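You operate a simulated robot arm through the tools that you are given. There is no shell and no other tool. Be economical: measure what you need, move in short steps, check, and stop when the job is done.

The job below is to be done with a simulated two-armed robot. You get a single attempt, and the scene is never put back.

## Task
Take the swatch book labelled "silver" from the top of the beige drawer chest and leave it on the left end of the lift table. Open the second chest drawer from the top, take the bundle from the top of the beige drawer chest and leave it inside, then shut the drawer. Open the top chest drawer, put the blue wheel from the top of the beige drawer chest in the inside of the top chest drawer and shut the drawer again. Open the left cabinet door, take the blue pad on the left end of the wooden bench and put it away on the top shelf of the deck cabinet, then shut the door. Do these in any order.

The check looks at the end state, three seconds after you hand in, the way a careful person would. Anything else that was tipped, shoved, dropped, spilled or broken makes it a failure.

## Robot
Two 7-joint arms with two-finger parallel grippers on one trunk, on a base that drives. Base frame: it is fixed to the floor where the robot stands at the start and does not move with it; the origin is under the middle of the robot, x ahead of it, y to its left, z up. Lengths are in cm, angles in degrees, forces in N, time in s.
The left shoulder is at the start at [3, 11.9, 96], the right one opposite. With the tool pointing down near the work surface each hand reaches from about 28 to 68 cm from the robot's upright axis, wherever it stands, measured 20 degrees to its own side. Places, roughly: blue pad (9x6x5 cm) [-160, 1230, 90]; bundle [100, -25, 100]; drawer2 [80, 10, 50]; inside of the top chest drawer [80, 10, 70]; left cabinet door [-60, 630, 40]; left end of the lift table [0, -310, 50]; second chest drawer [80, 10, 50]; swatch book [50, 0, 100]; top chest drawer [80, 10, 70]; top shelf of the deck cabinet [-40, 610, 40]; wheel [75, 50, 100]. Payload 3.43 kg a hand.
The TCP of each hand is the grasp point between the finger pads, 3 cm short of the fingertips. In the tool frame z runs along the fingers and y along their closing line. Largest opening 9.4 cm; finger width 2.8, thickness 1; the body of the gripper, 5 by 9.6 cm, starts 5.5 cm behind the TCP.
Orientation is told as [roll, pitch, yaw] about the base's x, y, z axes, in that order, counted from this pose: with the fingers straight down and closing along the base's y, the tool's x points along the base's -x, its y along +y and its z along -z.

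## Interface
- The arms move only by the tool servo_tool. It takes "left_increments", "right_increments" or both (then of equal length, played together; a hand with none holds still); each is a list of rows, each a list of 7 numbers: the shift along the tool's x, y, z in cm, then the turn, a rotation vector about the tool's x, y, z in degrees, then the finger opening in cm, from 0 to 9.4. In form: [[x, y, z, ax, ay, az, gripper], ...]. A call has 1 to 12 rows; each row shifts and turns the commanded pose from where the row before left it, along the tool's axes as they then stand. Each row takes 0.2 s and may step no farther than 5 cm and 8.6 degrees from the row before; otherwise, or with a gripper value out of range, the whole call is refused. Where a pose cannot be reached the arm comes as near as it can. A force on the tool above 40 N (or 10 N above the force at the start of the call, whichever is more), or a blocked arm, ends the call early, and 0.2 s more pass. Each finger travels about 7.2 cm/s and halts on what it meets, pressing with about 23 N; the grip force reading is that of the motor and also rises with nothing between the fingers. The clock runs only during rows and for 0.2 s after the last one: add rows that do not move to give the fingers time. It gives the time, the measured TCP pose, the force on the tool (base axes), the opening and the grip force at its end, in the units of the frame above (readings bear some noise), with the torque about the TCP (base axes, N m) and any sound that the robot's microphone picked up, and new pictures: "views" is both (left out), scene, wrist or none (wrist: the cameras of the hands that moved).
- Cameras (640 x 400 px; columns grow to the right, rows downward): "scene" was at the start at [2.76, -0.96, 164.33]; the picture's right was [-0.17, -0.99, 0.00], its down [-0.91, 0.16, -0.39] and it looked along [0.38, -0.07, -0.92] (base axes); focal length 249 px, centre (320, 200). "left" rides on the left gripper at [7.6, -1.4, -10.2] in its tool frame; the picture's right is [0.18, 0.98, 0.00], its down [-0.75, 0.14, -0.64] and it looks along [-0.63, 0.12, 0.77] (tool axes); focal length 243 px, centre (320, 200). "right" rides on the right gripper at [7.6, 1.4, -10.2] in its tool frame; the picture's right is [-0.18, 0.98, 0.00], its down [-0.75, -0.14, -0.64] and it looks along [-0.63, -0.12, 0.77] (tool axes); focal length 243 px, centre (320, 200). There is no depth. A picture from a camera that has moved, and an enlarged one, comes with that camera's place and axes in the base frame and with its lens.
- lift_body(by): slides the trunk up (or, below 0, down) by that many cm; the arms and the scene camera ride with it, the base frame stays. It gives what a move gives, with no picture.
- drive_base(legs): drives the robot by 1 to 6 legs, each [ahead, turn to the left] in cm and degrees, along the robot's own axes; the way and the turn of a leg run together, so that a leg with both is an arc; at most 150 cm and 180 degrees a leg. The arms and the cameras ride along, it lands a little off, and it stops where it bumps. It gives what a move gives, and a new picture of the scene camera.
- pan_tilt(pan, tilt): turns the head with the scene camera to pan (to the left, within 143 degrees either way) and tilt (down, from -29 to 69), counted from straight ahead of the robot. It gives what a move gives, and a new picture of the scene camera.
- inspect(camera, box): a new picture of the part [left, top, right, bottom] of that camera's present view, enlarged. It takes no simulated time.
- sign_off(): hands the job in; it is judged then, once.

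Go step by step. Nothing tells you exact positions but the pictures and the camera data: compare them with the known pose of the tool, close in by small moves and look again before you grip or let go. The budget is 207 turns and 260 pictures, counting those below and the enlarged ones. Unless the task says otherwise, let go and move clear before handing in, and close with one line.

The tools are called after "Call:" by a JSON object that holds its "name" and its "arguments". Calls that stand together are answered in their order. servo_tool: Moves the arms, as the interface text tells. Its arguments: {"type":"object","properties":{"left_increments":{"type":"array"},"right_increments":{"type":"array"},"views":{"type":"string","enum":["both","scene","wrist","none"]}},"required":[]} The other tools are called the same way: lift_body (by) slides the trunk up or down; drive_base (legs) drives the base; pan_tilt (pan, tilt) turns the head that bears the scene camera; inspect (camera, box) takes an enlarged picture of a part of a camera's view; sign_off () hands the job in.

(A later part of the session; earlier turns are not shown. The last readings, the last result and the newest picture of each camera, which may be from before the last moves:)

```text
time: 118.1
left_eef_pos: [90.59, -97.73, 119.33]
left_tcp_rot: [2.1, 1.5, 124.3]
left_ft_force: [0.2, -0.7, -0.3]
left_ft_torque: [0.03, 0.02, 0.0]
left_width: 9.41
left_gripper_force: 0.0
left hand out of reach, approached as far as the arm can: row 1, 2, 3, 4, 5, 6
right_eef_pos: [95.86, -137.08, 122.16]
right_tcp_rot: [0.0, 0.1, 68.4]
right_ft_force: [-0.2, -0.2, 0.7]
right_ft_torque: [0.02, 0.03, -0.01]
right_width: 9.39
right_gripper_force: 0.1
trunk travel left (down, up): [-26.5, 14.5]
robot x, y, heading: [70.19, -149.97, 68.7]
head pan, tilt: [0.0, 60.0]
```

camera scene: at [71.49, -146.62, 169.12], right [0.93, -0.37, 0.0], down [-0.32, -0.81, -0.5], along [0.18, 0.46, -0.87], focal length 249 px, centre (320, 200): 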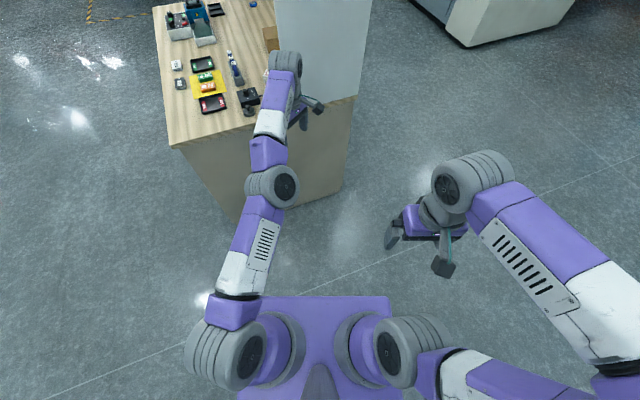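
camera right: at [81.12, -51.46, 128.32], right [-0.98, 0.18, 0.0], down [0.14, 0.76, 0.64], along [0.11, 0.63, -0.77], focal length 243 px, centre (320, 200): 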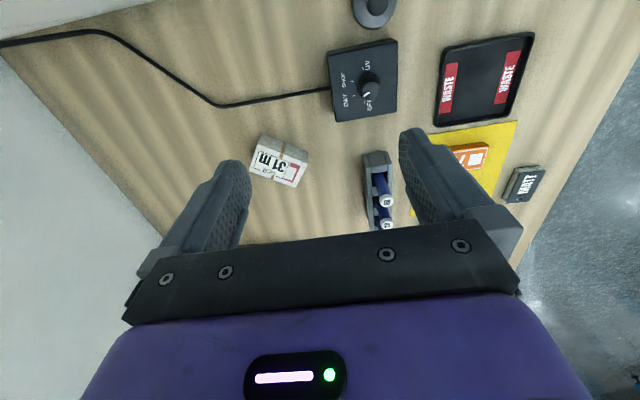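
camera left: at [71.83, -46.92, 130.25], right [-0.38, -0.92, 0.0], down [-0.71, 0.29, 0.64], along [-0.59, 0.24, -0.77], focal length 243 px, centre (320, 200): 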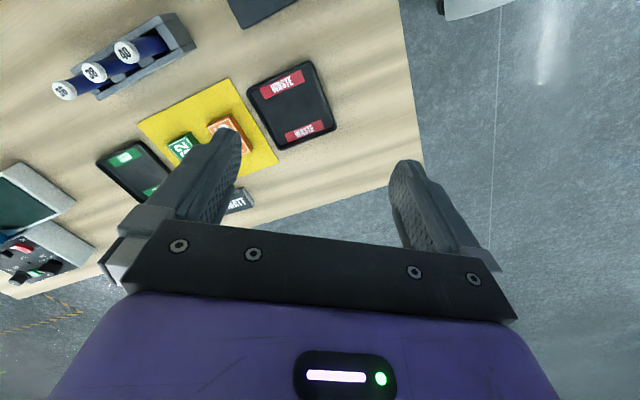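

I'll try undoing the wrist turn while moving, to see whether a wrist limit is what holds the arm.

Call:
{"name": "servo_tool", "arguments": {"left_increments": [[0, 0, 0, 0, 0, -8.4, 9.4], [0, 0, 0, 0, 0, -8.4, 9.4], [0, 0, 0, 0, 0, -8.4, 9.4], [0, 0, 0, 0, 0, -8.4, 9.4], [0, 0, 0, 0, 0, -8.4, 9.4], [1, 3, 0, 0, 0, 0, 9.4], [1, 3, 0, 0, 0, 0, 9.4], [1, 3, 0, 0, 0, 0, 9.4]], "views": "scene"}}

```text
time: 119.9
left_eef_pos: [93.59, -104.41, 120.62]
left_tcp_rot: [2.3, -0.3, 166.4]
left_ft_force: [0.5, -1.1, 0.5]
left_ft_torque: [0.0, 0.02, 0.01]
left_width: 9.4
left_gripper_force: 0.1
left hand out of reach, approached as far as the arm can: row 6, 7
right_eef_pos: [96.08, -137.25, 122.21]
right_tcp_rot: [0.1, -0.1, 68.4]
right_ft_force: [-0.6, -0.7, 1.3]
right_ft_torque: [0.02, 0.01, 0.0]
right_width: 9.39
right_gripper_force: 0.0
trunk travel left (down, up): [-26.5, 14.5]
robot x, y, heading: [69.93, -150.36, 68.1]
head pan, tilt: [0.0, 60.0]
camera scene: at [71.59, -146.87, 169.13], right [0.93, -0.37, 0.0], down [-0.32, -0.8, -0.5], along [0.18, 0.47, -0.87], focal length 249 px, centre (320, 200)
```

scene: 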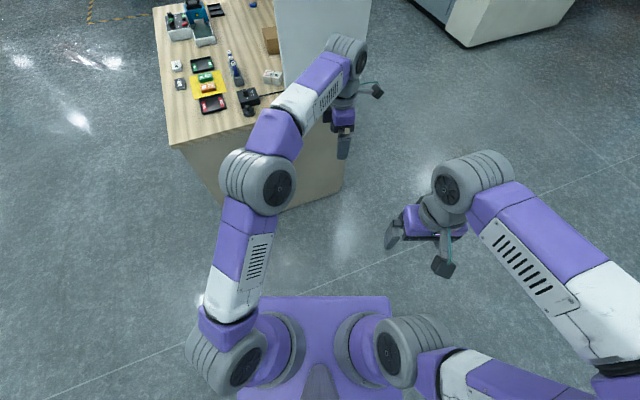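

The elbow is bent again. Now I'll bring the hand to a comfortable retracted pose.

Call:
{"name": "servo_tool", "arguments": {"left_increments": [[-3.6, 1.7, 0, 0, 0, 0, 9.4], [-3.6, 1.7, 0, 0, 0, 0, 9.4], [-3.6, 1.7, 0, 0, 0, 0, 9.4], [-3.6, 1.7, 0, 0, 0, 0, 9.4], [-3.6, 1.7, 0, 0, 0, 0, 9.4], [-3.6, 1.7, 0, 0, 0, 0, 9.4], [-3.6, 1.7, 0, 0, 0, 0, 9.4]], "views": "none"}}

```text
time: 121.5
left_eef_pos: [66.14, -110.0, 121.02]
left_tcp_rot: [2.5, -0.3, 166.3]
left_ft_force: [0.5, 0.1, -0.3]
left_ft_torque: [0.01, 0.04, 0.0]
left_width: 9.39
left_gripper_force: 0.0
right_eef_pos: [95.82, -137.09, 122.24]
right_tcp_rot: [-0.1, 0.0, 68.4]
right_ft_force: [-0.2, 0.1, 0.2]
right_ft_torque: [-0.01, -0.02, 0.02]
right_width: 9.42
right_gripper_force: 0.1
trunk travel left (down, up): [-26.5, 14.5]
robot x, y, heading: [70.18, -149.92, 68.5]
head pan, tilt: [0.0, 60.0]
```

Call:
{"name": "drive_base", "arguments": {"legs": [[0, -8.5], [36, 0], [0, 30], [28, 0]]}}

```text
time: 122.4
left_eef_pos: [68.44, -109.87, 121.11]
left_tcp_rot: [2.4, -0.4, 163.0]
left_ft_force: [-0.2, 0.2, 0.5]
left_ft_torque: [-0.01, 0.02, 0.02]
left_width: 9.41
left_gripper_force: 0.1
right_eef_pos: [96.59, -138.45, 122.24]
right_tcp_rot: [0.1, 0.0, 65.4]
right_ft_force: [0.2, 0.6, 0.0]
right_ft_torque: [-0.01, 0.05, -0.03]
right_width: 9.37
right_gripper_force: 0.0
trunk travel left (down, up): [-26.5, 14.5]
robot x, y, heading: [70.37, -150.27, 65.5]
head pan, tilt: [0.0, 60.0]
stopped in leg 1: the robot was blocked; the commanded pose is now the measured one
camera scene: at [71.69, -146.86, 169.13], right [0.91, -0.41, 0.0], down [-0.36, -0.79, -0.5], along [0.21, 0.46, -0.87], focal length 249 px, centre (320, 200)
```

scene: 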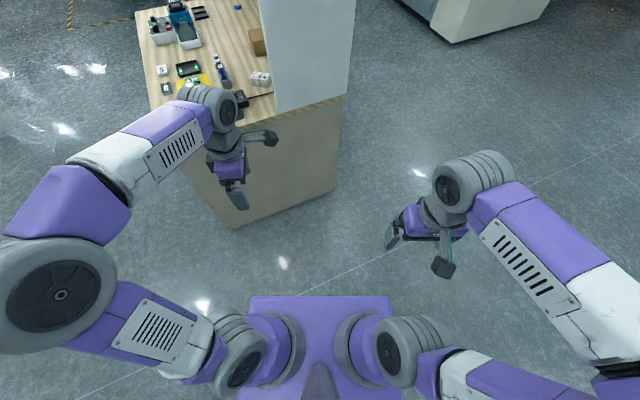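

The turn was blocked by something at floor level. I'll look around to find it.

Call:
{"name": "pan_tilt", "arguments": {"pan": -110, "tilt": 55}}

Call:
{"name": "pan_tilt", "arguments": {"pan": 130, "tilt": 55}}

```text
time: 124.3
left_eef_pos: [68.5, -109.85, 121.18]
left_tcp_rot: [2.4, -0.4, 163.0]
left_ft_force: [-0.3, 0.0, -0.5]
left_ft_torque: [-0.05, 0.02, 0.02]
left_width: 9.39
left_gripper_force: 0.1
right_eef_pos: [96.55, -138.46, 122.32]
right_tcp_rot: [0.0, 0.0, 65.4]
right_ft_force: [0.8, -0.5, 0.1]
right_ft_torque: [0.0, -0.04, 0.01]
right_width: 9.41
right_gripper_force: 0.0
trunk travel left (down, up): [-26.5, 14.5]
robot x, y, heading: [70.15, -149.71, 65.6]
head pan, tilt: [-110.0, 55.0]
camera scene: at [74.02, -157.91, 169.73], right [-0.7, -0.71, 0.0], down [-0.59, 0.57, -0.57], along [0.41, -0.4, -0.82], focal length 249 px, centre (320, 200)
```

scene: 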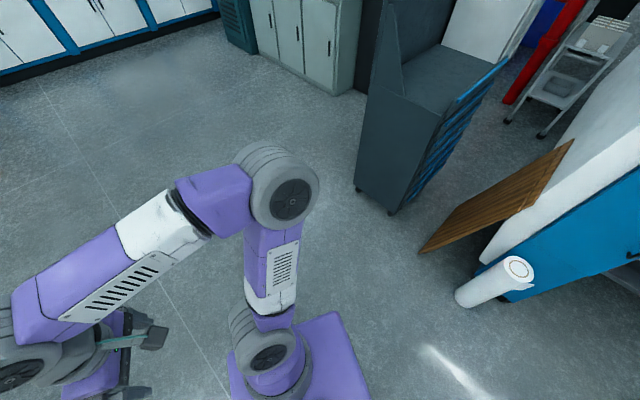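

```text
time: 127.7
left_eef_pos: [68.54, -109.94, 121.17]
left_tcp_rot: [2.4, -0.4, 163.0]
left_ft_force: [0.0, 0.2, 0.6]
left_ft_torque: [0.01, 0.0, -0.01]
left_width: 9.4
left_gripper_force: 0.0
right_eef_pos: [96.6, -138.48, 122.32]
right_tcp_rot: [0.0, 0.0, 65.5]
right_ft_force: [-0.4, -0.7, 0.4]
right_ft_torque: [0.02, 0.0, -0.03]
right_width: 9.41
right_gripper_force: 0.0
trunk travel left (down, up): [-26.5, 14.5]
robot x, y, heading: [70.16, -150.21, 65.4]
head pan, tilt: [130.0, 55.0]
camera scene: at [61.92, -154.79, 169.73], right [-0.27, 0.96, 0.0], down [0.79, 0.22, -0.57], along [-0.55, -0.15, -0.82], focal length 249 px, centre (320, 200)
```

scene: 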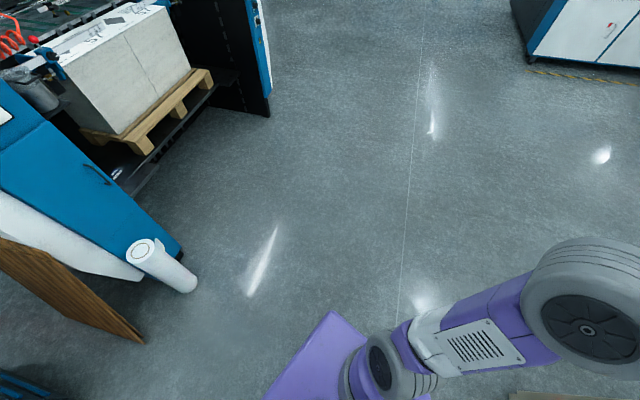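

I see no obstacle nearby. I'll retry the small turn on its own.

Call:
{"name": "drive_base", "arguments": {"legs": [[0, -5]]}}

```text
time: 128.6
left_eef_pos: [72.01, -109.94, 121.14]
left_tcp_rot: [2.4, -0.4, 158.0]
left_ft_force: [0.1, -0.3, 0.0]
left_ft_torque: [0.01, -0.02, -0.01]
left_width: 9.42
left_gripper_force: 0.1
right_eef_pos: [97.44, -140.79, 122.24]
right_tcp_rot: [0.1, 0.0, 60.4]
right_ft_force: [-0.3, 0.3, 0.3]
right_ft_torque: [-0.01, 0.0, 0.0]
right_width: 9.39
right_gripper_force: 0.0
trunk travel left (down, up): [-26.5, 14.5]
robot x, y, heading: [70.22, -150.24, 60.3]
head pan, tilt: [130.0, 55.0]
camera scene: at [61.59, -154.1, 169.74], right [-0.18, 0.98, 0.0], down [0.81, 0.15, -0.57], along [-0.56, -0.1, -0.82], focal length 249 px, centre (320, 200)
```

scene: 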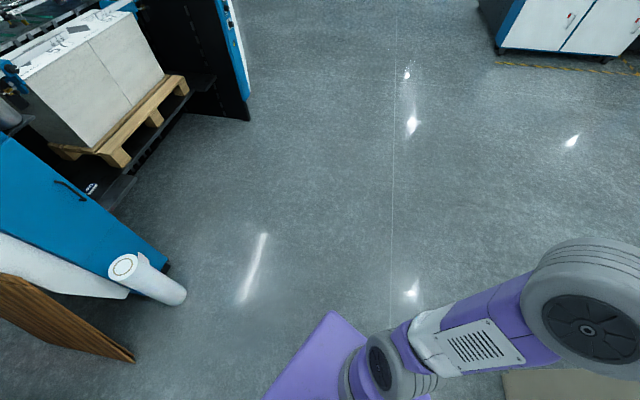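

That worked. Now ahead, then turn to face the chest.

Call:
{"name": "pan_tilt", "arguments": {"pan": 0, "tilt": 60}}

Call:
{"name": "drive_base", "arguments": {"legs": [[36, 0], [0, 30]]}}

```text
time: 130.7
left_eef_pos: [72.02, -109.9, 121.14]
left_tcp_rot: [2.4, -0.4, 158.0]
left_ft_force: [0.9, 0.8, -0.9]
left_ft_torque: [-0.02, -0.01, -0.01]
left_width: 9.39
left_gripper_force: 0.0
right_eef_pos: [97.31, -140.79, 122.3]
right_tcp_rot: [0.0, 0.1, 60.4]
right_ft_force: [-0.5, -0.7, -0.2]
right_ft_torque: [-0.02, 0.0, 0.0]
right_width: 9.37
right_gripper_force: 0.1
trunk travel left (down, up): [-26.5, 14.5]
robot x, y, heading: [70.04, -150.02, 60.6]
head pan, tilt: [0.0, 60.0]
camera scene: at [71.9, -146.94, 169.13], right [0.87, -0.49, 0.0], down [-0.43, -0.75, -0.5], along [0.25, 0.44, -0.87], focal length 249 px, centre (320, 200)
```

scene: 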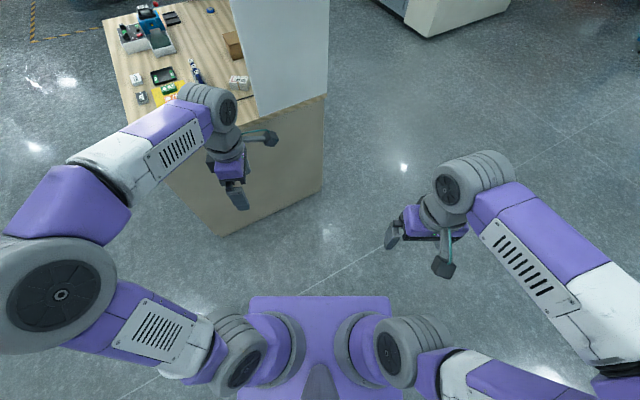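

```text
time: 134.4
left_eef_pos: [69.07, -83.2, 121.14]
left_tcp_rot: [2.5, -0.4, -171.9]
left_ft_force: [0.4, 0.6, -0.3]
left_ft_torque: [0.0, 0.06, -0.03]
left_width: 9.4
left_gripper_force: 0.0
right_eef_pos: [106.64, -97.09, 122.24]
right_tcp_rot: [0.0, 0.0, 90.5]
right_ft_force: [-0.2, -0.3, 0.4]
right_ft_torque: [0.02, 0.0, 0.01]
right_width: 9.39
right_gripper_force: 0.0
trunk travel left (down, up): [-26.5, 14.5]
robot x, y, heading: [87.65, -119.09, 90.6]
head pan, tilt: [0.0, 60.0]
camera scene: at [87.66, -115.26, 169.13], right [1.0, 0.01, 0.0], down [0.01, -0.87, -0.5], along [-0.01, 0.5, -0.87], focal length 249 px, centre (320, 200)
```

scene: 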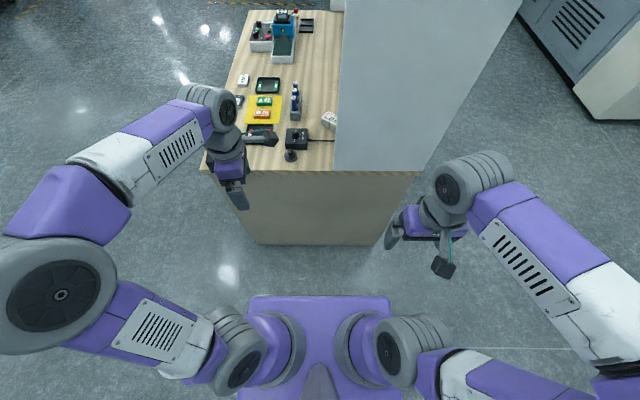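

Call:
{"name": "drive_base", "arguments": {"legs": [[29.5, 0]]}}

```text
time: 136.5
left_eef_pos: [68.63, -53.42, 121.06]
left_tcp_rot: [2.4, -0.5, -171.7]
left_ft_force: [-0.5, 0.4, -0.8]
left_ft_torque: [-0.01, 0.0, 0.0]
left_width: 9.42
left_gripper_force: 0.0
right_eef_pos: [106.22, -67.18, 122.18]
right_tcp_rot: [0.0, 0.0, 90.7]
right_ft_force: [-0.3, 0.2, -0.5]
right_ft_torque: [0.01, 0.01, 0.01]
right_width: 9.41
right_gripper_force: 0.1
trunk travel left (down, up): [-26.5, 14.5]
robot x, y, heading: [87.63, -89.35, 90.8]
head pan, tilt: [0.0, 60.0]
camera scene: at [87.28, -85.5, 169.13], right [1.0, 0.01, 0.0], down [0.01, -0.87, -0.5], along [-0.01, 0.5, -0.87], focal length 249 px, centre (320, 200)
```

scene: 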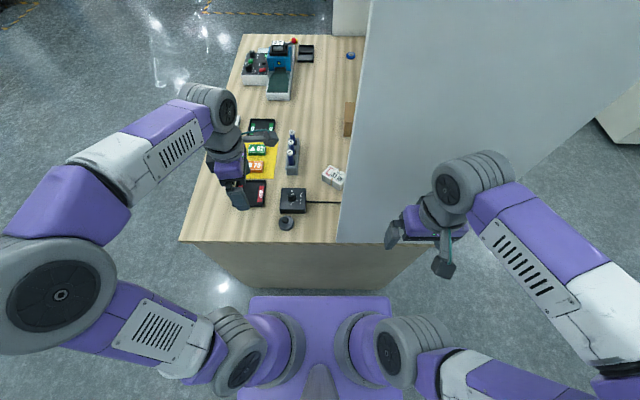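

I'll move the left hand forward, then across to just short of the bundle, keeping a bent elbow.

Call:
{"name": "servo_tool", "arguments": {"left_increments": [[0.5, -3.7, 3.2, 0, 0, 0, 9.4], [0.5, -3.7, 3.2, 0, 0, 0, 9.4], [0.5, -3.7, 3.2, 0, 0, 0, 9.4], [4, 0.57, 1.1, 0, 0, 0, 9.4], [4, 0.57, 1.1, 0, 0, 0, 9.4], [4, 0.57, 1.1, 0, 0, 0, 9.4], [4, 0.57, 1.1, 0, 0, 0, 9.4], [3, 0.4, 1.1, 0, 0, 0, 9.4]], "views": "both"}}

```text
time: 138.3
left_eef_pos: [87.81, -42.98, 105.57]
left_tcp_rot: [2.4, -0.3, -171.6]
left_ft_force: [-0.6, -0.3, 0.5]
left_ft_torque: [-0.02, 0.02, 0.01]
left_width: 9.39
left_gripper_force: 0.1
right_eef_pos: [106.25, -67.23, 122.19]
right_tcp_rot: [0.1, 0.0, 90.7]
right_ft_force: [-0.5, -0.1, -0.1]
right_ft_torque: [0.01, 0.01, 0.02]
right_width: 9.42
right_gripper_force: 0.1
trunk travel left (down, up): [-26.5, 14.5]
robot x, y, heading: [87.16, -89.55, 90.7]
head pan, tilt: [0.0, 60.0]
camera scene: at [87.37, -85.54, 169.13], right [1.0, 0.01, 0.0], down [0.01, -0.87, -0.5], along [-0.01, 0.5, -0.87], focal length 249 px, centre (320, 200)
camera left: at [95.09, -39.82, 115.76], right [0.33, -0.94, 0.04], down [-0.72, -0.22, 0.65], along [-0.61, -0.24, -0.76], focal length 243 px, centre (320, 200)
```

scene: 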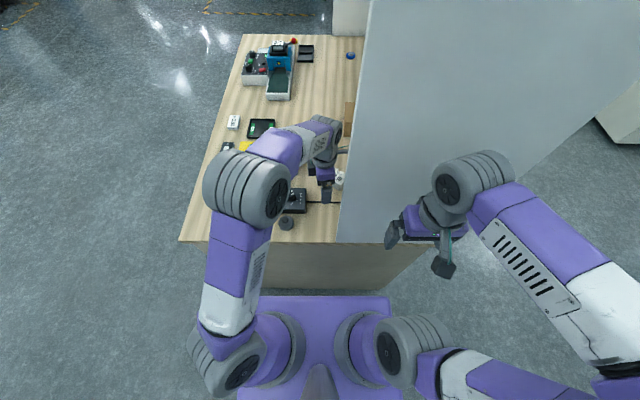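
left: 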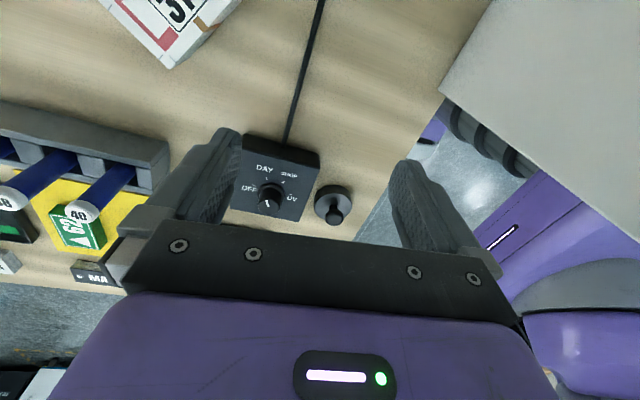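

Call:
{"name": "servo_tool", "arguments": {"left_increments": [[2.1, -3.65, 0.5, 0, 0, 0, 9.4], [2.1, -3.65, 0.5, 0, 0, 0, 9.4], [2.1, -3.65, 0.5, 0, 0, 0, 9.4], [0, 0, 0.5, 0, 0, 7.5, 9.4], [0, 0, 0.5, 0, 0, 7.5, 9.4], [0, 0, 0.5, 0, 0, 7.5, 9.4], [0, 0, 0.5, 0, 0, 7.5, 9.4], [0, 0, 0.5, 0, 0, 7.5, 9.4], [0, 0, 0.5, 0, 0, 7.5, 9.4]], "views": "both"}}

```text
time: 140.3
left_eef_pos: [92.33, -31.41, 100.51]
left_tcp_rot: [1.9, 1.5, 143.3]
left_ft_force: [1.1, -0.5, -0.7]
left_ft_torque: [0.02, 0.02, -0.01]
left_width: 9.39
left_gripper_force: 0.0
right_eef_pos: [106.15, -67.38, 122.27]
right_tcp_rot: [0.0, 0.1, 90.7]
right_ft_force: [-0.1, 0.6, -0.8]
right_ft_torque: [-0.02, 0.04, -0.01]
right_width: 9.41
right_gripper_force: 0.0
trunk travel left (down, up): [-26.5, 14.5]
robot x, y, heading: [87.09, -89.08, 91.0]
head pan, tilt: [0.0, 60.0]
camera scene: at [87.28, -85.56, 169.13], right [1.0, 0.01, 0.0], down [0.01, -0.87, -0.5], along [-0.01, 0.5, -0.87], focal length 249 px, centre (320, 200)
camera left: at [99.22, -34.17, 111.01], right [-0.44, -0.9, 0.04], down [-0.69, 0.36, 0.63], along [-0.58, 0.25, -0.78], focal length 243 px, centre (320, 200)
```

scene: 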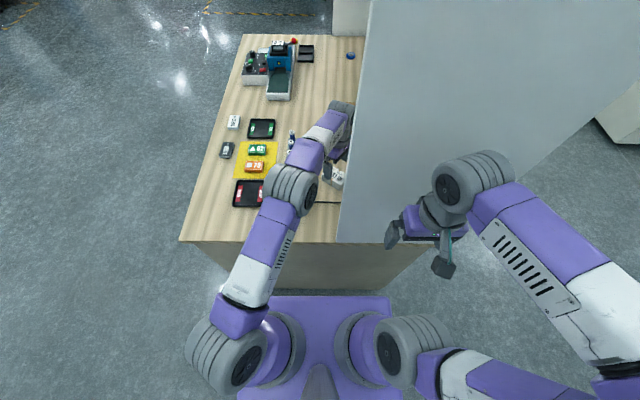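
left: 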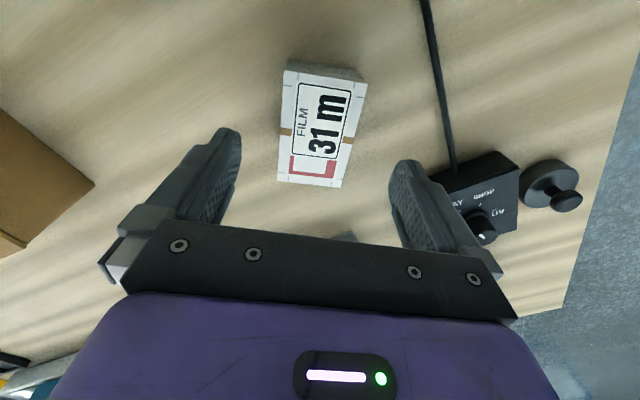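

The bundle is centred between the fingers. Descending and gripping.

Call:
{"name": "servo_tool", "arguments": {"left_increments": [[0, 0, 3, 0, 0, -2, 9.4], [0, 0, 3, 0, 0, 0, 9.4], [0, 0, 0.9, 0, 0, 0, 9.4], [0, 0, 0, 0, 0, 0, 6.5], [0, 0, 0, 0, 0, 0, 4.5], [0, 0, 0, 0, 0, 0, 4], [0, 0, 0, 0, 0, 0, 4]], "views": "wrist"}}

```text
time: 141.9
left_eef_pos: [92.35, -31.61, 93.67]
left_tcp_rot: [2.2, 1.4, 145.4]
left_ft_force: [0.0, 0.3, 0.0]
left_ft_torque: [0.02, 0.03, -0.03]
left_width: 5.93
left_gripper_force: 22.9
right_eef_pos: [106.22, -67.28, 122.28]
right_tcp_rot: [0.0, -0.1, 90.7]
right_ft_force: [-0.2, -0.2, -0.4]
right_ft_torque: [0.01, 0.02, -0.01]
right_width: 9.41
right_gripper_force: 0.0
trunk travel left (down, up): [-26.5, 14.5]
robot x, y, heading: [87.39, -89.49, 90.7]
head pan, tilt: [0.0, 60.0]
camera left: at [99.39, -34.2, 104.13], right [-0.41, -0.91, 0.04], down [-0.7, 0.34, 0.63], along [-0.59, 0.23, -0.78], focal length 243 px, centre (320, 200)
```

left: 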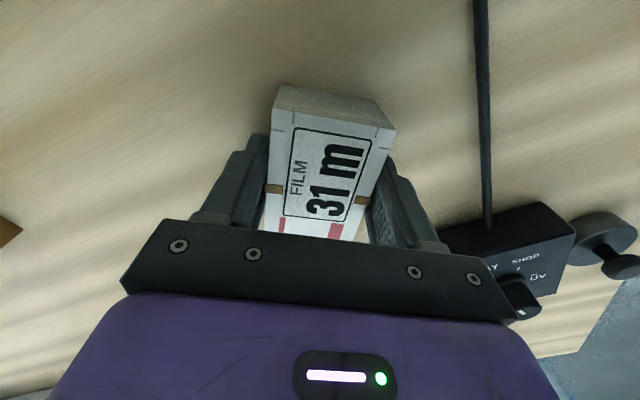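

Gripped at 5.9 cm. I'll lift and retreat, first back and then left, away from the panel and the rack.

Call:
{"name": "servo_tool", "arguments": {"left_increments": [[0, 0, -4, 0, 0, 0, 4], [0, 0, -4, 0, 0, 0, 4], [0.6, 3.2, -1.5, 0, 0, 0, 4], [0.6, 3.2, -1.5, 0, 0, 0, 4], [0.6, 3.2, -1.5, 0, 0, 0, 4], [-3.7, 2.55, -1.5, 0, 0, 0, 4], [-3.7, 2.55, -1.5, 0, 0, 0, 4], [-3.7, 2.55, -1.5, 0, 0, 0, 4], [-3.7, 2.55, -1.5, 0, 0, 0, 4]], "views": "both"}}

```text
time: 143.9
left_eef_pos: [70.15, -39.7, 112.39]
left_tcp_rot: [2.0, 1.5, 145.2]
left_ft_force: [-0.1, -0.4, -1.4]
left_ft_torque: [0.01, 0.0, 0.02]
left_width: 5.92
left_gripper_force: 23.1
right_eef_pos: [106.15, -67.21, 122.29]
right_tcp_rot: [0.0, 0.0, 90.7]
right_ft_force: [0.9, 0.0, -0.1]
right_ft_torque: [0.0, -0.03, 0.0]
right_width: 9.39
right_gripper_force: 0.1
trunk travel left (down, up): [-26.5, 14.5]
robot x, y, heading: [87.37, -89.4, 90.6]
head pan, tilt: [0.0, 60.0]
camera scene: at [87.13, -85.58, 169.13], right [1.0, 0.01, 0.0], down [0.01, -0.87, -0.5], along [-0.01, 0.5, -0.87], focal length 249 px, centre (320, 200)
camera left: at [77.27, -42.31, 122.87], right [-0.41, -0.91, 0.04], down [-0.7, 0.34, 0.63], along [-0.59, 0.23, -0.78], focal length 243 px, centre (320, 200)
```

scene: 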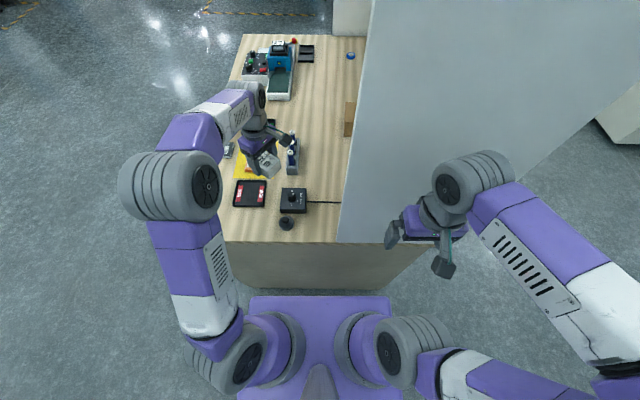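
left: 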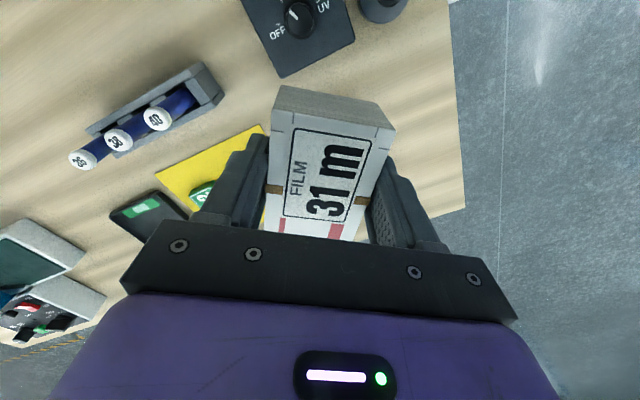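

Holding the bundle. I'll pull the hand in and then drive around to the front of the chest.

Call:
{"name": "servo_tool", "arguments": {"left_increments": [[2, 3, -1, 0, 0, 0, 4], [2, 3, -1, 0, 0, 0, 4], [2, 3, -1, 0, 0, 0, 4], [2, 3, -1, 0, 0, 0, 4]], "views": "none"}}

```text
time: 144.9
left_eef_pos: [70.0, -54.1, 117.38]
left_tcp_rot: [2.0, 1.3, 145.2]
left_ft_force: [0.6, -0.5, -0.5]
left_ft_torque: [0.02, -0.01, -0.01]
left_width: 5.93
left_gripper_force: 23.0
right_eef_pos: [106.11, -67.51, 122.28]
right_tcp_rot: [-0.1, 0.0, 90.8]
right_ft_force: [0.3, 0.2, -0.1]
right_ft_torque: [0.02, 0.0, 0.02]
right_width: 9.39
right_gripper_force: 0.0
trunk travel left (down, up): [-26.5, 14.5]
robot x, y, heading: [87.09, -89.69, 90.7]
head pan, tilt: [0.0, 60.0]
```

Call:
{"name": "drive_base", "arguments": {"legs": [[-40, 0], [0, 90], [127, 0], [0, -90], [148, 0], [0, -90]]}}

```text
time: 171.8
left_eef_pos: [-8.99, 32.74, 117.23]
left_tcp_rot: [2.0, 1.4, 56.5]
left_ft_force: [0.5, -0.4, -2.2]
left_ft_torque: [-0.02, -0.01, 0.01]
left_width: 5.9
left_gripper_force: 23.0
right_eef_pos: [-21.54, -3.6, 122.2]
right_tcp_rot: [0.1, -0.1, 1.8]
right_ft_force: [0.7, 0.4, 0.2]
right_ft_torque: [0.02, 0.01, -0.02]
right_width: 9.4
right_gripper_force: 0.0
trunk travel left (down, up): [-26.5, 14.5]
robot x, y, heading: [-43.6, 15.12, 1.7]
head pan, tilt: [0.0, 60.0]
camera scene: at [-40.17, 15.06, 169.13], right [0.03, -1.0, 0.0], down [-0.87, -0.03, -0.5], along [0.5, 0.02, -0.87], focal length 249 px, centre (320, 200)
```

scene: 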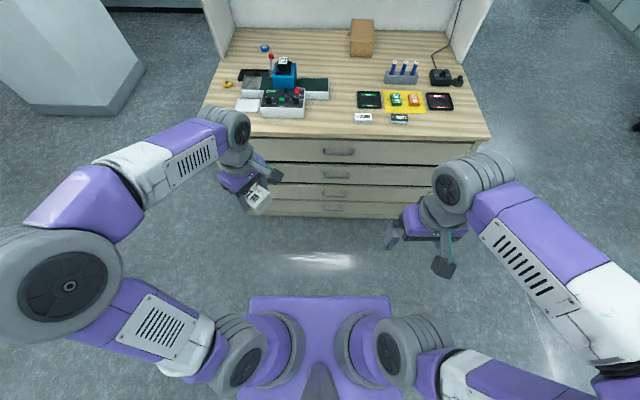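

Good view of the four drawers. I'll zoom in on the handles.

Call:
{"name": "inspect", "arguments": {"camera": "scene", "box": [270, 120, 410, 225]}}

```text
3.81 times, centred on (340, 172) of scene
camera zoom: at [-40.17, 15.06, 169.13], right [0.03, -1.0, 0.0], down [-0.87, -0.03, -0.5], along [0.5, 0.02, -0.87], focal length 950 px, centre (244, 305)
```

zoom: 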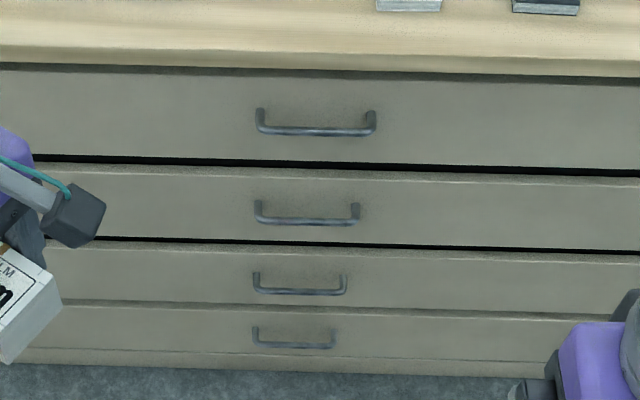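

Handle bars: the second drawer's is at about (37,9,58) and the top one's at about (37,9,78). I'll lower the trunk, extend the right hand, and turn it to point forward with fingers closing vertically.

Call:
{"name": "lift_body", "arguments": {"by": -20}}

Call:
{"name": "servo_tool", "arguments": {"right_increments": [[-4.6, 0, 0, 0, 0, 0, 9.4], [-4.6, 0, 0, 0, 0, 0, 9.4], [-4.6, 0, 0, 0, 0, 0, 9.4], [-4.6, 0, 0, 0, 0, 0, 9.4], [-4.6, 0, 0, 0, 0, 0, 9.4], [0, 0, 0, 0, -8.5, 0, 9.4], [0, 0, 0, 0, -8.5, 0, 9.4], [0, 0, 0, 0, -8.5, 0, 9.4], [0, 0, 0, 0, -8.5, 0, 9.4], [0, 0, 0, 0, -8.5, 0, 9.4], [0, 0, 0, 0, -8.5, 0, 9.4], [0, 0, 0, 0, -8.5, 0, 9.4]], "views": "none"}}

Call:
{"name": "servo_tool", "arguments": {"right_increments": [[0, 0, 0, 0, -8.5, 0, 9.4], [0, 0, 0, 0, -8.5, 0, 9.4], [0, 0, 0, 0, -8.5, 0, 9.4], [0, 0, 0, 0, -5, 0, 9.4], [0, 0, 0, 0, 0, -8.2, 9.4], [0, 0, 0, 0, 0, -8.2, 9.4], [0, 0, 0, 0, 0, -8.2, 9.4], [0, 0, 0, 0, 0, -8.2, 9.4], [0, 0, 0, 0, 0, -8.2, 9.4], [0, 0, 0, 0, 0, -8.2, 9.4], [0, 0, 0, 0, 0, -8.2, 9.4], [0, 0, 0, 0, 0, -8.2, 9.4]], "views": "both"}}

```text
time: 174.0
left_eef_pos: [-8.95, 32.75, 97.21]
left_tcp_rot: [2.1, 1.4, 56.5]
left_ft_force: [0.6, 0.3, -0.7]
left_ft_torque: [0.01, 0.03, -0.02]
left_width: 5.92
left_gripper_force: 23.0
right_eef_pos: [-21.69, -3.55, 102.33]
right_tcp_rot: [-0.1, -0.1, 1.8]
right_ft_force: [-0.3, 0.2, -0.3]
right_ft_torque: [0.02, 0.0, 0.01]
right_width: 9.41
right_gripper_force: 0.0
trunk travel left (down, up): [-6.5, 34.5]
robot x, y, heading: [-44.12, 14.88, 1.9]
head pan, tilt: [0.0, 60.0]
```

```text
time: 176.6
left_eef_pos: [-8.95, 32.82, 97.18]
left_tcp_rot: [2.0, 1.4, 56.5]
left_ft_force: [-0.7, -0.3, -1.5]
left_ft_torque: [-0.03, -0.01, 0.01]
left_width: 5.89
left_gripper_force: 23.1
right_eef_pos: [1.32, -2.91, 102.26]
right_tcp_rot: [0.4, -59.2, 1.5]
right_ft_force: [0.4, 0.4, 1.0]
right_ft_torque: [0.03, 0.02, 0.02]
right_width: 9.38
right_gripper_force: 0.0
trunk travel left (down, up): [-6.5, 34.5]
robot x, y, heading: [-44.25, 14.99, 1.8]
head pan, tilt: [0.0, 60.0]
```

```text
time: 179.2
left_eef_pos: [-8.94, 32.78, 97.21]
left_tcp_rot: [2.0, 1.4, 56.5]
left_ft_force: [0.4, -0.3, -1.8]
left_ft_torque: [-0.01, 0.0, 0.03]
left_width: 5.92
left_gripper_force: 22.9
right_eef_pos: [2.23, -4.27, 105.71]
right_tcp_rot: [-90.0, -24.4, 91.8]
right_ft_force: [0.4, 0.8, -0.1]
right_ft_torque: [0.0, 0.0, 0.0]
right_width: 9.38
right_gripper_force: 0.1
right hand out of reach, approached as far as the arm can: row 3, 4
trunk travel left (down, up): [-6.5, 34.5]
robot x, y, heading: [-44.04, 15.03, 2.0]
head pan, tilt: [0.0, 60.0]
camera scene: at [-40.17, 15.07, 149.13], right [0.03, -1.0, 0.0], down [-0.87, -0.03, -0.5], along [0.5, 0.02, -0.87], focal length 249 px, centre (320, 200)
camera right: at [-7.97, -10.98, 101.07], right [-0.02, 0.57, -0.82], down [-0.66, 0.61, 0.44], along [0.75, 0.55, 0.37], focal length 243 px, centre (320, 200)
```

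scene: 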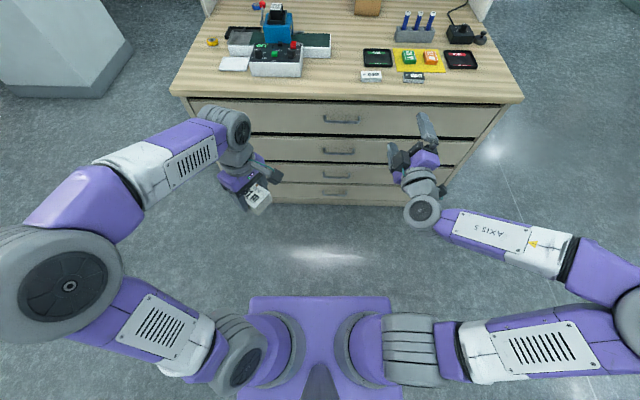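
right: 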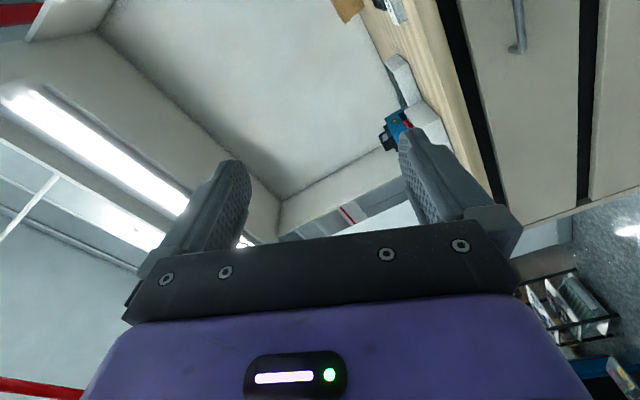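

Nearly oriented. I'll finish the roll and lower the hand to the second handle's height and y.

Call:
{"name": "servo_tool", "arguments": {"right_increments": [[0, 0, 0, 0, 0, -8.13, 9.4], [0, 0, 0, 0, 0, -8.13, 9.4], [0, 0, 0, 0, 0, -8.13, 9.4], [-1.5, 4.7, 0, 0, 0, 0, 9.4], [-1.5, 4.7, 0, 0, 0, 0, 9.4], [-1.5, 4.7, 0, 0, 0, 0, 9.4], [-1.5, 4.7, 0, 0, 0, 0, 9.4], [-1.5, 4.7, 0, 0, 0, 0, 9.4], [-1.5, 4.7, 0, 0, 0, 0, 9.4], [-1.5, 4.7, 0, 0, 0, 0, 9.4], [-1.5, 4.7, 0, 0, 0, 0, 9.4], [-1.5, 4.7, 0, 0, 0, 0, 9.4]], "views": "none"}}

Call:
{"name": "drive_base", "arguments": {"legs": [[0, -1.9]]}}

Call:
{"name": "inspect", "arguments": {"camera": "right", "box": [0, 0, 640, 400]}}

```text
time: 181.8
left_eef_pos: [-9.05, 32.95, 97.17]
left_tcp_rot: [2.0, 1.4, 56.5]
left_ft_force: [-0.8, 0.4, -1.0]
left_ft_torque: [-0.07, 0.0, -0.01]
left_width: 5.9
left_gripper_force: 23.0
right_eef_pos: [3.9, -2.67, 101.07]
right_tcp_rot: [-89.7, 0.0, 91.8]
right_ft_force: [-0.3, 0.7, 0.1]
right_ft_torque: [-0.03, 0.0, 0.02]
right_width: 9.38
right_gripper_force: 0.0
right hand out of reach, approached as far as the arm can: row 4, 5, 6, 7, 8, 9, 10, 11, 12
trunk travel left (down, up): [-6.5, 34.5]
robot x, y, heading: [-43.67, 14.99, 1.9]
head pan, tilt: [0.0, 60.0]
```

```text
time: 182.6
left_eef_pos: [-8.33, 31.73, 97.16]
left_tcp_rot: [2.0, 1.5, 54.6]
left_ft_force: [0.8, -0.6, -1.1]
left_ft_torque: [0.03, 0.0, 0.01]
left_width: 5.9
left_gripper_force: 22.9
right_eef_pos: [3.48, -4.32, 100.93]
right_tcp_rot: [-89.5, -0.1, 90.1]
right_ft_force: [0.0, -0.5, -0.1]
right_ft_torque: [0.01, -0.02, -0.06]
right_width: 9.4
right_gripper_force: 0.0
trunk travel left (down, up): [-6.5, 34.5]
robot x, y, heading: [-44.06, 14.86, 0.2]
head pan, tilt: [0.0, 60.0]
camera scene: at [-40.16, 14.91, 149.13], right [0.0, -1.0, 0.0], down [-0.87, 0.0, -0.5], along [0.5, 0.0, -0.87], focal length 249 px, centre (320, 200)
```

scene: 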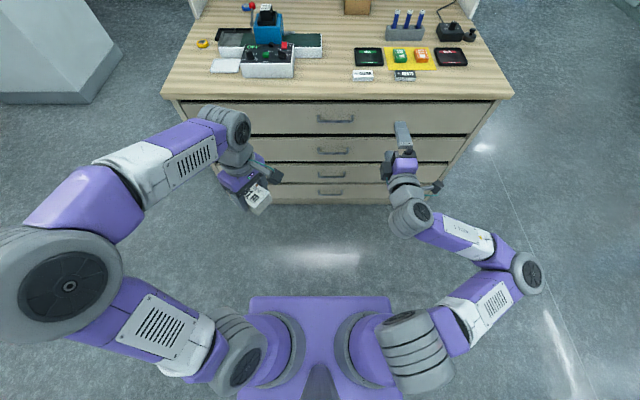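

```text
1.00 times, centred on (320, 200) of right (not enlarged: the box is as wide or as high as the picture)
camera zoom: at [-7.0, -12.05, 99.53], right [-0.01, 0.19, -0.98], down [-0.64, 0.75, 0.15], along [0.77, 0.63, 0.11], focal length 243 px, centre (320, 200)
```

zoom: 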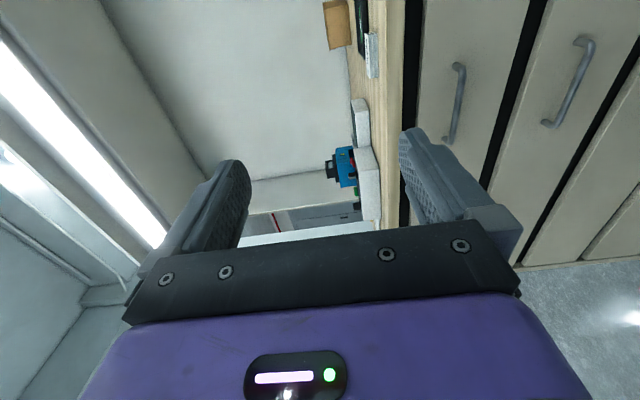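

That roll direction runs into a joint limit. I'll roll the other way instead, with the camera on the left side.

Call:
{"name": "servo_tool", "arguments": {"right_increments": [[0, 0, 0, 0, 0, 8.5, 9.4], [0, 0, 0, 0, 0, 8.5, 9.4], [0, 0, 0, 0, 0, 8.5, 9.4], [0, 0, 0, 0, 0, 8.5, 9.4], [0, 0, 0, 0, 0, 8.5, 9.4], [0, 0, 0, 0, 0, 8.5, 9.4], [0, 0, 0, 0, 0, 8.5, 9.4], [0, 0, 0, 0, 0, 8.5, 9.4], [0, 0, 0, 0, 0, 8.5, 9.4], [0, 0, 0, 0, 0, 8.5, 9.4], [0, 0, 0, 0, 0, 5, 9.4]], "views": "none"}}

Call:
{"name": "servo_tool", "arguments": {"right_increments": [[4.5, 0, 0, 0, 0, 0, 9.4], [4.5, 0, 0, 0, 0, 0, 9.4], [4.5, 0, 0, 0, 0, 0, 9.4], [4.5, 0, 0, 0, 0, 0, 9.4], [4.5, 0, 0, 0, 0, 0, 9.4]], "views": "scene"}}

```text
time: 185.0
left_eef_pos: [-8.37, 31.59, 97.19]
left_tcp_rot: [2.1, 1.4, 54.5]
left_ft_force: [0.2, 0.7, -0.6]
left_ft_torque: [-0.05, -0.01, -0.03]
left_width: 5.86
left_gripper_force: 22.7
right_eef_pos: [3.32, -4.34, 101.04]
right_tcp_rot: [24.8, -89.5, -24.7]
right_ft_force: [-0.1, 0.8, -0.2]
right_ft_torque: [0.0, 0.03, 0.0]
right_width: 9.37
right_gripper_force: 0.1
trunk travel left (down, up): [-6.5, 34.5]
robot x, y, heading: [-44.15, 14.69, 0.1]
head pan, tilt: [0.0, 60.0]
```

```text
time: 186.2
left_eef_pos: [-8.35, 31.62, 97.22]
left_tcp_rot: [2.0, 1.4, 54.5]
left_ft_force: [-0.3, 0.0, -1.0]
left_ft_torque: [0.01, 0.0, -0.01]
left_width: 5.91
left_gripper_force: 22.9
right_eef_pos: [2.64, -10.22, 98.03]
right_tcp_rot: [2.8, -89.0, -2.4]
right_ft_force: [-0.8, 0.8, -0.4]
right_ft_torque: [0.02, 0.0, 0.0]
right_width: 9.41
right_gripper_force: 0.0
right hand out of reach, approached as far as the arm can: row 1, 2, 3, 4, 5
trunk travel left (down, up): [-6.5, 34.5]
robot x, y, heading: [-44.01, 15.16, 0.0]
head pan, tilt: [0.0, 60.0]
camera scene: at [-40.17, 14.94, 149.13], right [0.0, -1.0, 0.0], down [-0.87, 0.0, -0.5], along [0.5, 0.0, -0.87], focal length 249 px, centre (320, 200)
```

scene: 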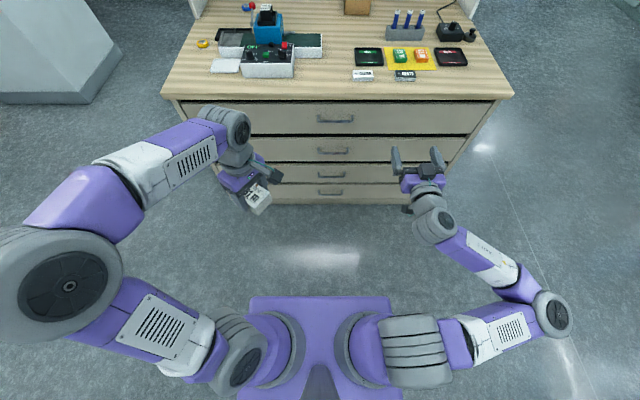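

Pointing straight ahead jams this arm. I'll return to vertical, turn the hand so it closes along x, and use a forward-tilted grip instead.

Call:
{"name": "servo_tool", "arguments": {"right_increments": [[0, 0, 0, 0, 8.5, 0, 9.4], [0, 0, 0, 0, 8.5, 0, 9.4], [0, 0, 0, 0, 8.5, 0, 9.4], [0, 0, 0, 0, 8.5, 0, 9.4], [0, 0, 0, 0, 8.5, 0, 9.4], [0, 0, 0, 0, 8.5, 0, 9.4], [0, 0, 0, 0, 8.5, 0, 9.4], [0, 0, 0, 0, 8.5, 0, 9.4], [0, 0, 0, 0, 8.5, 0, 9.4], [0, 0, 0, 0, 8.5, 0, 9.4]], "views": "scene"}}

```text
time: 188.4
left_eef_pos: [-8.27, 31.56, 97.16]
left_tcp_rot: [2.0, 1.4, 54.6]
left_ft_force: [-0.2, 0.4, -1.7]
left_ft_torque: [0.0, 0.03, 0.0]
left_width: 5.88
left_gripper_force: 23.1
right_eef_pos: [2.71, -10.31, 97.9]
right_tcp_rot: [0.1, -4.4, 0.1]
right_ft_force: [-0.3, 0.1, 0.0]
right_ft_torque: [0.01, 0.03, -0.01]
right_width: 9.37
right_gripper_force: 0.0
trunk travel left (down, up): [-6.5, 34.5]
robot x, y, heading: [-43.56, 14.81, 0.0]
head pan, tilt: [0.0, 60.0]
camera scene: at [-40.04, 14.85, 149.12], right [0.0, -1.0, 0.0], down [-0.87, 0.0, -0.5], along [0.5, 0.0, -0.87], focal length 249 px, centre (320, 200)
```

scene: 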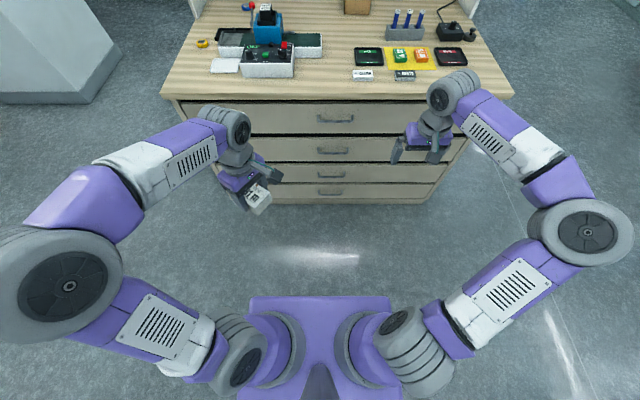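

Call:
{"name": "servo_tool", "arguments": {"right_increments": [[0, 0, 0, 0, 4.4, 0, 9.4], [0, 0, 0, 0, 0, 8.2, 9.4], [0, 0, 0, 0, 0, 8.2, 9.4], [0, 0, 0, 0, 0, 8.2, 9.4], [0, 0, 0, 0, 0, 8.2, 9.4], [0, 0, 0, 0, 0, 8.2, 9.4], [0, 0, 0, 0, 0, 8.2, 9.4], [0, 0, 0, 0, 0, 8.2, 9.4], [0, 0, 0, 0, 0, 8.2, 9.4], [0, 0, 0, 0, 0, 8.2, 9.4], [0, 0, 0, 0, 0, 8.2, 9.4], [0, 0, 0, 0, 0, 8.0, 9.4]], "views": "none"}}

Call:
{"name": "servo_tool", "arguments": {"right_increments": [[2, 0, 4.4, 0, 0, 0, 5], [2, 0, 4.4, 0, 0, 0, 5], [2, 0, 4.4, 0, 0, 0, 5], [2, 0, 4.4, 0, 0, 0, 5], [2, 0, 4.4, 0, 0, 0, 5], [2, 0, 4.4, 0, 0, 0, 5], [0, 0, 0, -8, 0, 0, 5], [0, 0, 0, -8, 0, 0, 5], [0, 0, 0, -8, 0, 0, 5], [0, 0, 0, -8, 0, 0, 5], [0, 0, 0, -8, 0, 0, 5]], "views": "both"}}

```text
time: 191.0
left_eef_pos: [-8.29, 31.6, 97.16]
left_tcp_rot: [2.0, 1.4, 54.6]
left_ft_force: [-0.1, -1.3, -1.3]
left_ft_torque: [-0.01, 0.0, 0.01]
left_width: 5.91
left_gripper_force: 23.2
right_eef_pos: [1.62, -11.14, 97.58]
right_tcp_rot: [0.2, 0.0, -90.2]
right_ft_force: [0.3, 0.1, 0.8]
right_ft_torque: [-0.02, -0.04, 0.02]
right_width: 9.42
right_gripper_force: 0.1
right hand out of reach, approached as far as the arm can: row 1
trunk travel left (down, up): [-6.5, 34.5]
robot x, y, heading: [-43.67, 14.92, 0.2]
head pan, tilt: [0.0, 60.0]
```

```text
time: 193.4
left_eef_pos: [-8.37, 31.64, 97.22]
left_tcp_rot: [2.0, 1.3, 54.6]
left_ft_force: [0.9, 0.1, -0.9]
left_ft_torque: [-0.03, -0.02, 0.01]
left_width: 5.95
left_gripper_force: 22.7
right_eef_pos: [1.14, -1.61, 73.19]
right_tcp_rot: [40.3, 0.1, -89.9]
right_ft_force: [0.5, 0.5, 0.6]
right_ft_torque: [-0.01, -0.01, -0.01]
right_width: 5.01
right_gripper_force: 0.2
right hand out of reach, approached as far as the arm can: row 4, 5, 6
trunk travel left (down, up): [-6.5, 34.5]
robot x, y, heading: [-43.83, 14.58, 0.2]
head pan, tilt: [0.0, 60.0]
camera scene: at [-40.17, 14.93, 149.13], right [0.0, -1.0, 0.0], down [-0.87, 0.0, -0.5], along [0.5, 0.0, -0.87], focal length 249 px, centre (320, 200)
camera right: at [-4.61, 6.02, 81.84], right [0.75, -0.18, 0.64], down [-0.52, -0.75, 0.4], along [0.41, -0.63, -0.66], focal length 243 px, centre (320, 200)
```

scene: 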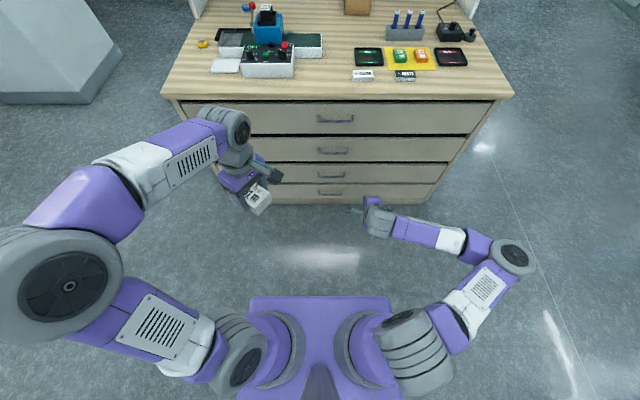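
right: 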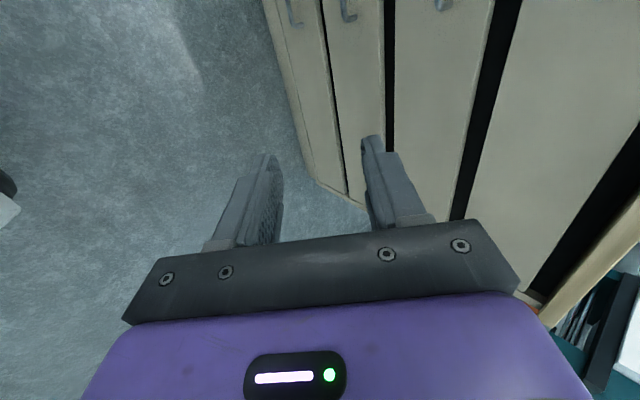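

The tilt works. I'll lower the trunk the rest of the way and move the hand down to the handle's height.

Call:
{"name": "lift_body", "arguments": {"by": -6}}

Call:
{"name": "servo_tool", "arguments": {"right_increments": [[2, -1.5, 1.8, 0, 0, 0, 5], [2, -1.5, 1.8, 0, 0, 0, 5], [2, -1.5, 1.8, 0, 0, 0, 5], [2, -1.5, 1.8, 0, 0, 0, 5], [2, 0, 0, 0, 0, 0, 5]], "views": "none"}}

```text
time: 194.4
left_eef_pos: [-8.31, 31.62, 91.32]
left_tcp_rot: [2.0, 1.3, 54.7]
left_ft_force: [0.4, 0.7, -0.6]
left_ft_torque: [0.01, 0.02, 0.02]
left_width: 5.89
left_gripper_force: 23.2
right_eef_pos: [1.13, -1.4, 67.11]
right_tcp_rot: [40.2, 0.0, -89.9]
right_ft_force: [-0.7, -0.7, 0.8]
right_ft_torque: [-0.02, 0.01, -0.02]
right_width: 4.98
right_gripper_force: 0.1
trunk travel left (down, up): [-0.5, 40.5]
robot x, y, heading: [-44.06, 14.97, 0.3]
head pan, tilt: [0.0, 60.0]
```

```text
time: 195.6
left_eef_pos: [-8.32, 31.65, 91.31]
left_tcp_rot: [2.0, 1.3, 54.6]
left_ft_force: [-0.8, 0.8, -1.2]
left_ft_torque: [0.0, -0.01, 0.01]
left_width: 5.9
left_gripper_force: 23.1
right_eef_pos: [3.86, 1.83, 62.78]
right_tcp_rot: [40.0, 0.0, -89.6]
right_ft_force: [0.6, 0.2, 0.1]
right_ft_torque: [0.0, -0.04, -0.02]
right_width: 5.03
right_gripper_force: 0.0
right hand out of reach, approached as far as the arm can: row 2, 3, 4, 5
trunk travel left (down, up): [-0.5, 40.5]
robot x, y, heading: [-44.16, 14.98, 0.4]
head pan, tilt: [0.0, 60.0]
```

I'll try with the arm extended further forward, which should ease the wrist.

Call:
{"name": "servo_tool", "arguments": {"right_increments": [[-1, 2.3, 1.9, 0, 0, 0, 5], [-1, 2.3, 1.9, 0, 0, 0, 5], [-1, 2.3, 1.9, 0, 0, 0, 5], [-1, 2.3, 1.9, 0, 0, 0, 5], [-1, -1.9, 2.3, 0, 0, 0, 5], [0, -1.9, 2.3, 0, 0, 0, 5]], "views": "scene"}}

```text
time: 197.0
left_eef_pos: [-8.38, 31.77, 91.26]
left_tcp_rot: [2.0, 1.4, 54.6]
left_ft_force: [-0.6, -0.2, -1.0]
left_ft_torque: [-0.02, 0.0, -0.01]
left_width: 5.91
left_gripper_force: 22.8
right_eef_pos: [14.97, -3.98, 57.31]
right_tcp_rot: [40.2, 0.1, -89.8]
right_ft_force: [0.0, -0.4, -0.1]
right_ft_torque: [-0.01, -0.04, -0.01]
right_width: 5.01
right_gripper_force: 0.1
right hand out of reach, approached as far as the arm can: row 4, 6
trunk travel left (down, up): [-0.5, 40.5]
robot x, y, heading: [-43.98, 15.2, 0.1]
head pan, tilt: [0.0, 60.0]
camera scene: at [-40.16, 14.94, 143.13], right [0.0, -1.0, 0.0], down [-0.87, 0.0, -0.5], along [0.5, 0.0, -0.87], focal length 249 px, centre (320, 200)
```

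scene: 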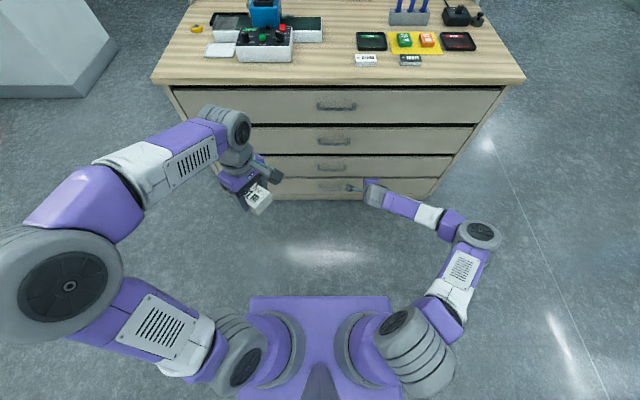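

Reached at arm extension. A steeper tilt would fit the handle gap better, so I'll try 60° here.

Call:
{"name": "servo_tool", "arguments": {"right_increments": [[0, 0, 0, -7, 0, 0, 3.5], [0, 0, 0, -7, 0, 0, 3.5], [0, 0, 0, -6, 0, 0, 3.5]], "views": "none"}}

```text
time: 197.8
left_eef_pos: [-8.33, 31.68, 91.21]
left_tcp_rot: [2.0, 1.4, 54.7]
left_ft_force: [0.2, 0.1, -1.2]
left_ft_torque: [0.01, -0.01, 0.0]
left_width: 5.91
left_gripper_force: 23.2
right_eef_pos: [14.7, -6.25, 59.9]
right_tcp_rot: [54.0, -0.1, -89.6]
right_ft_force: [-0.2, 0.1, -0.6]
right_ft_torque: [-0.01, 0.04, 0.01]
right_width: 3.51
right_gripper_force: 0.1
right hand out of reach, approached as far as the arm can: row 2, 3
trunk travel left (down, up): [-0.5, 40.5]
robot x, y, heading: [-44.12, 14.91, 0.2]
head pan, tilt: [0.0, 60.0]
```

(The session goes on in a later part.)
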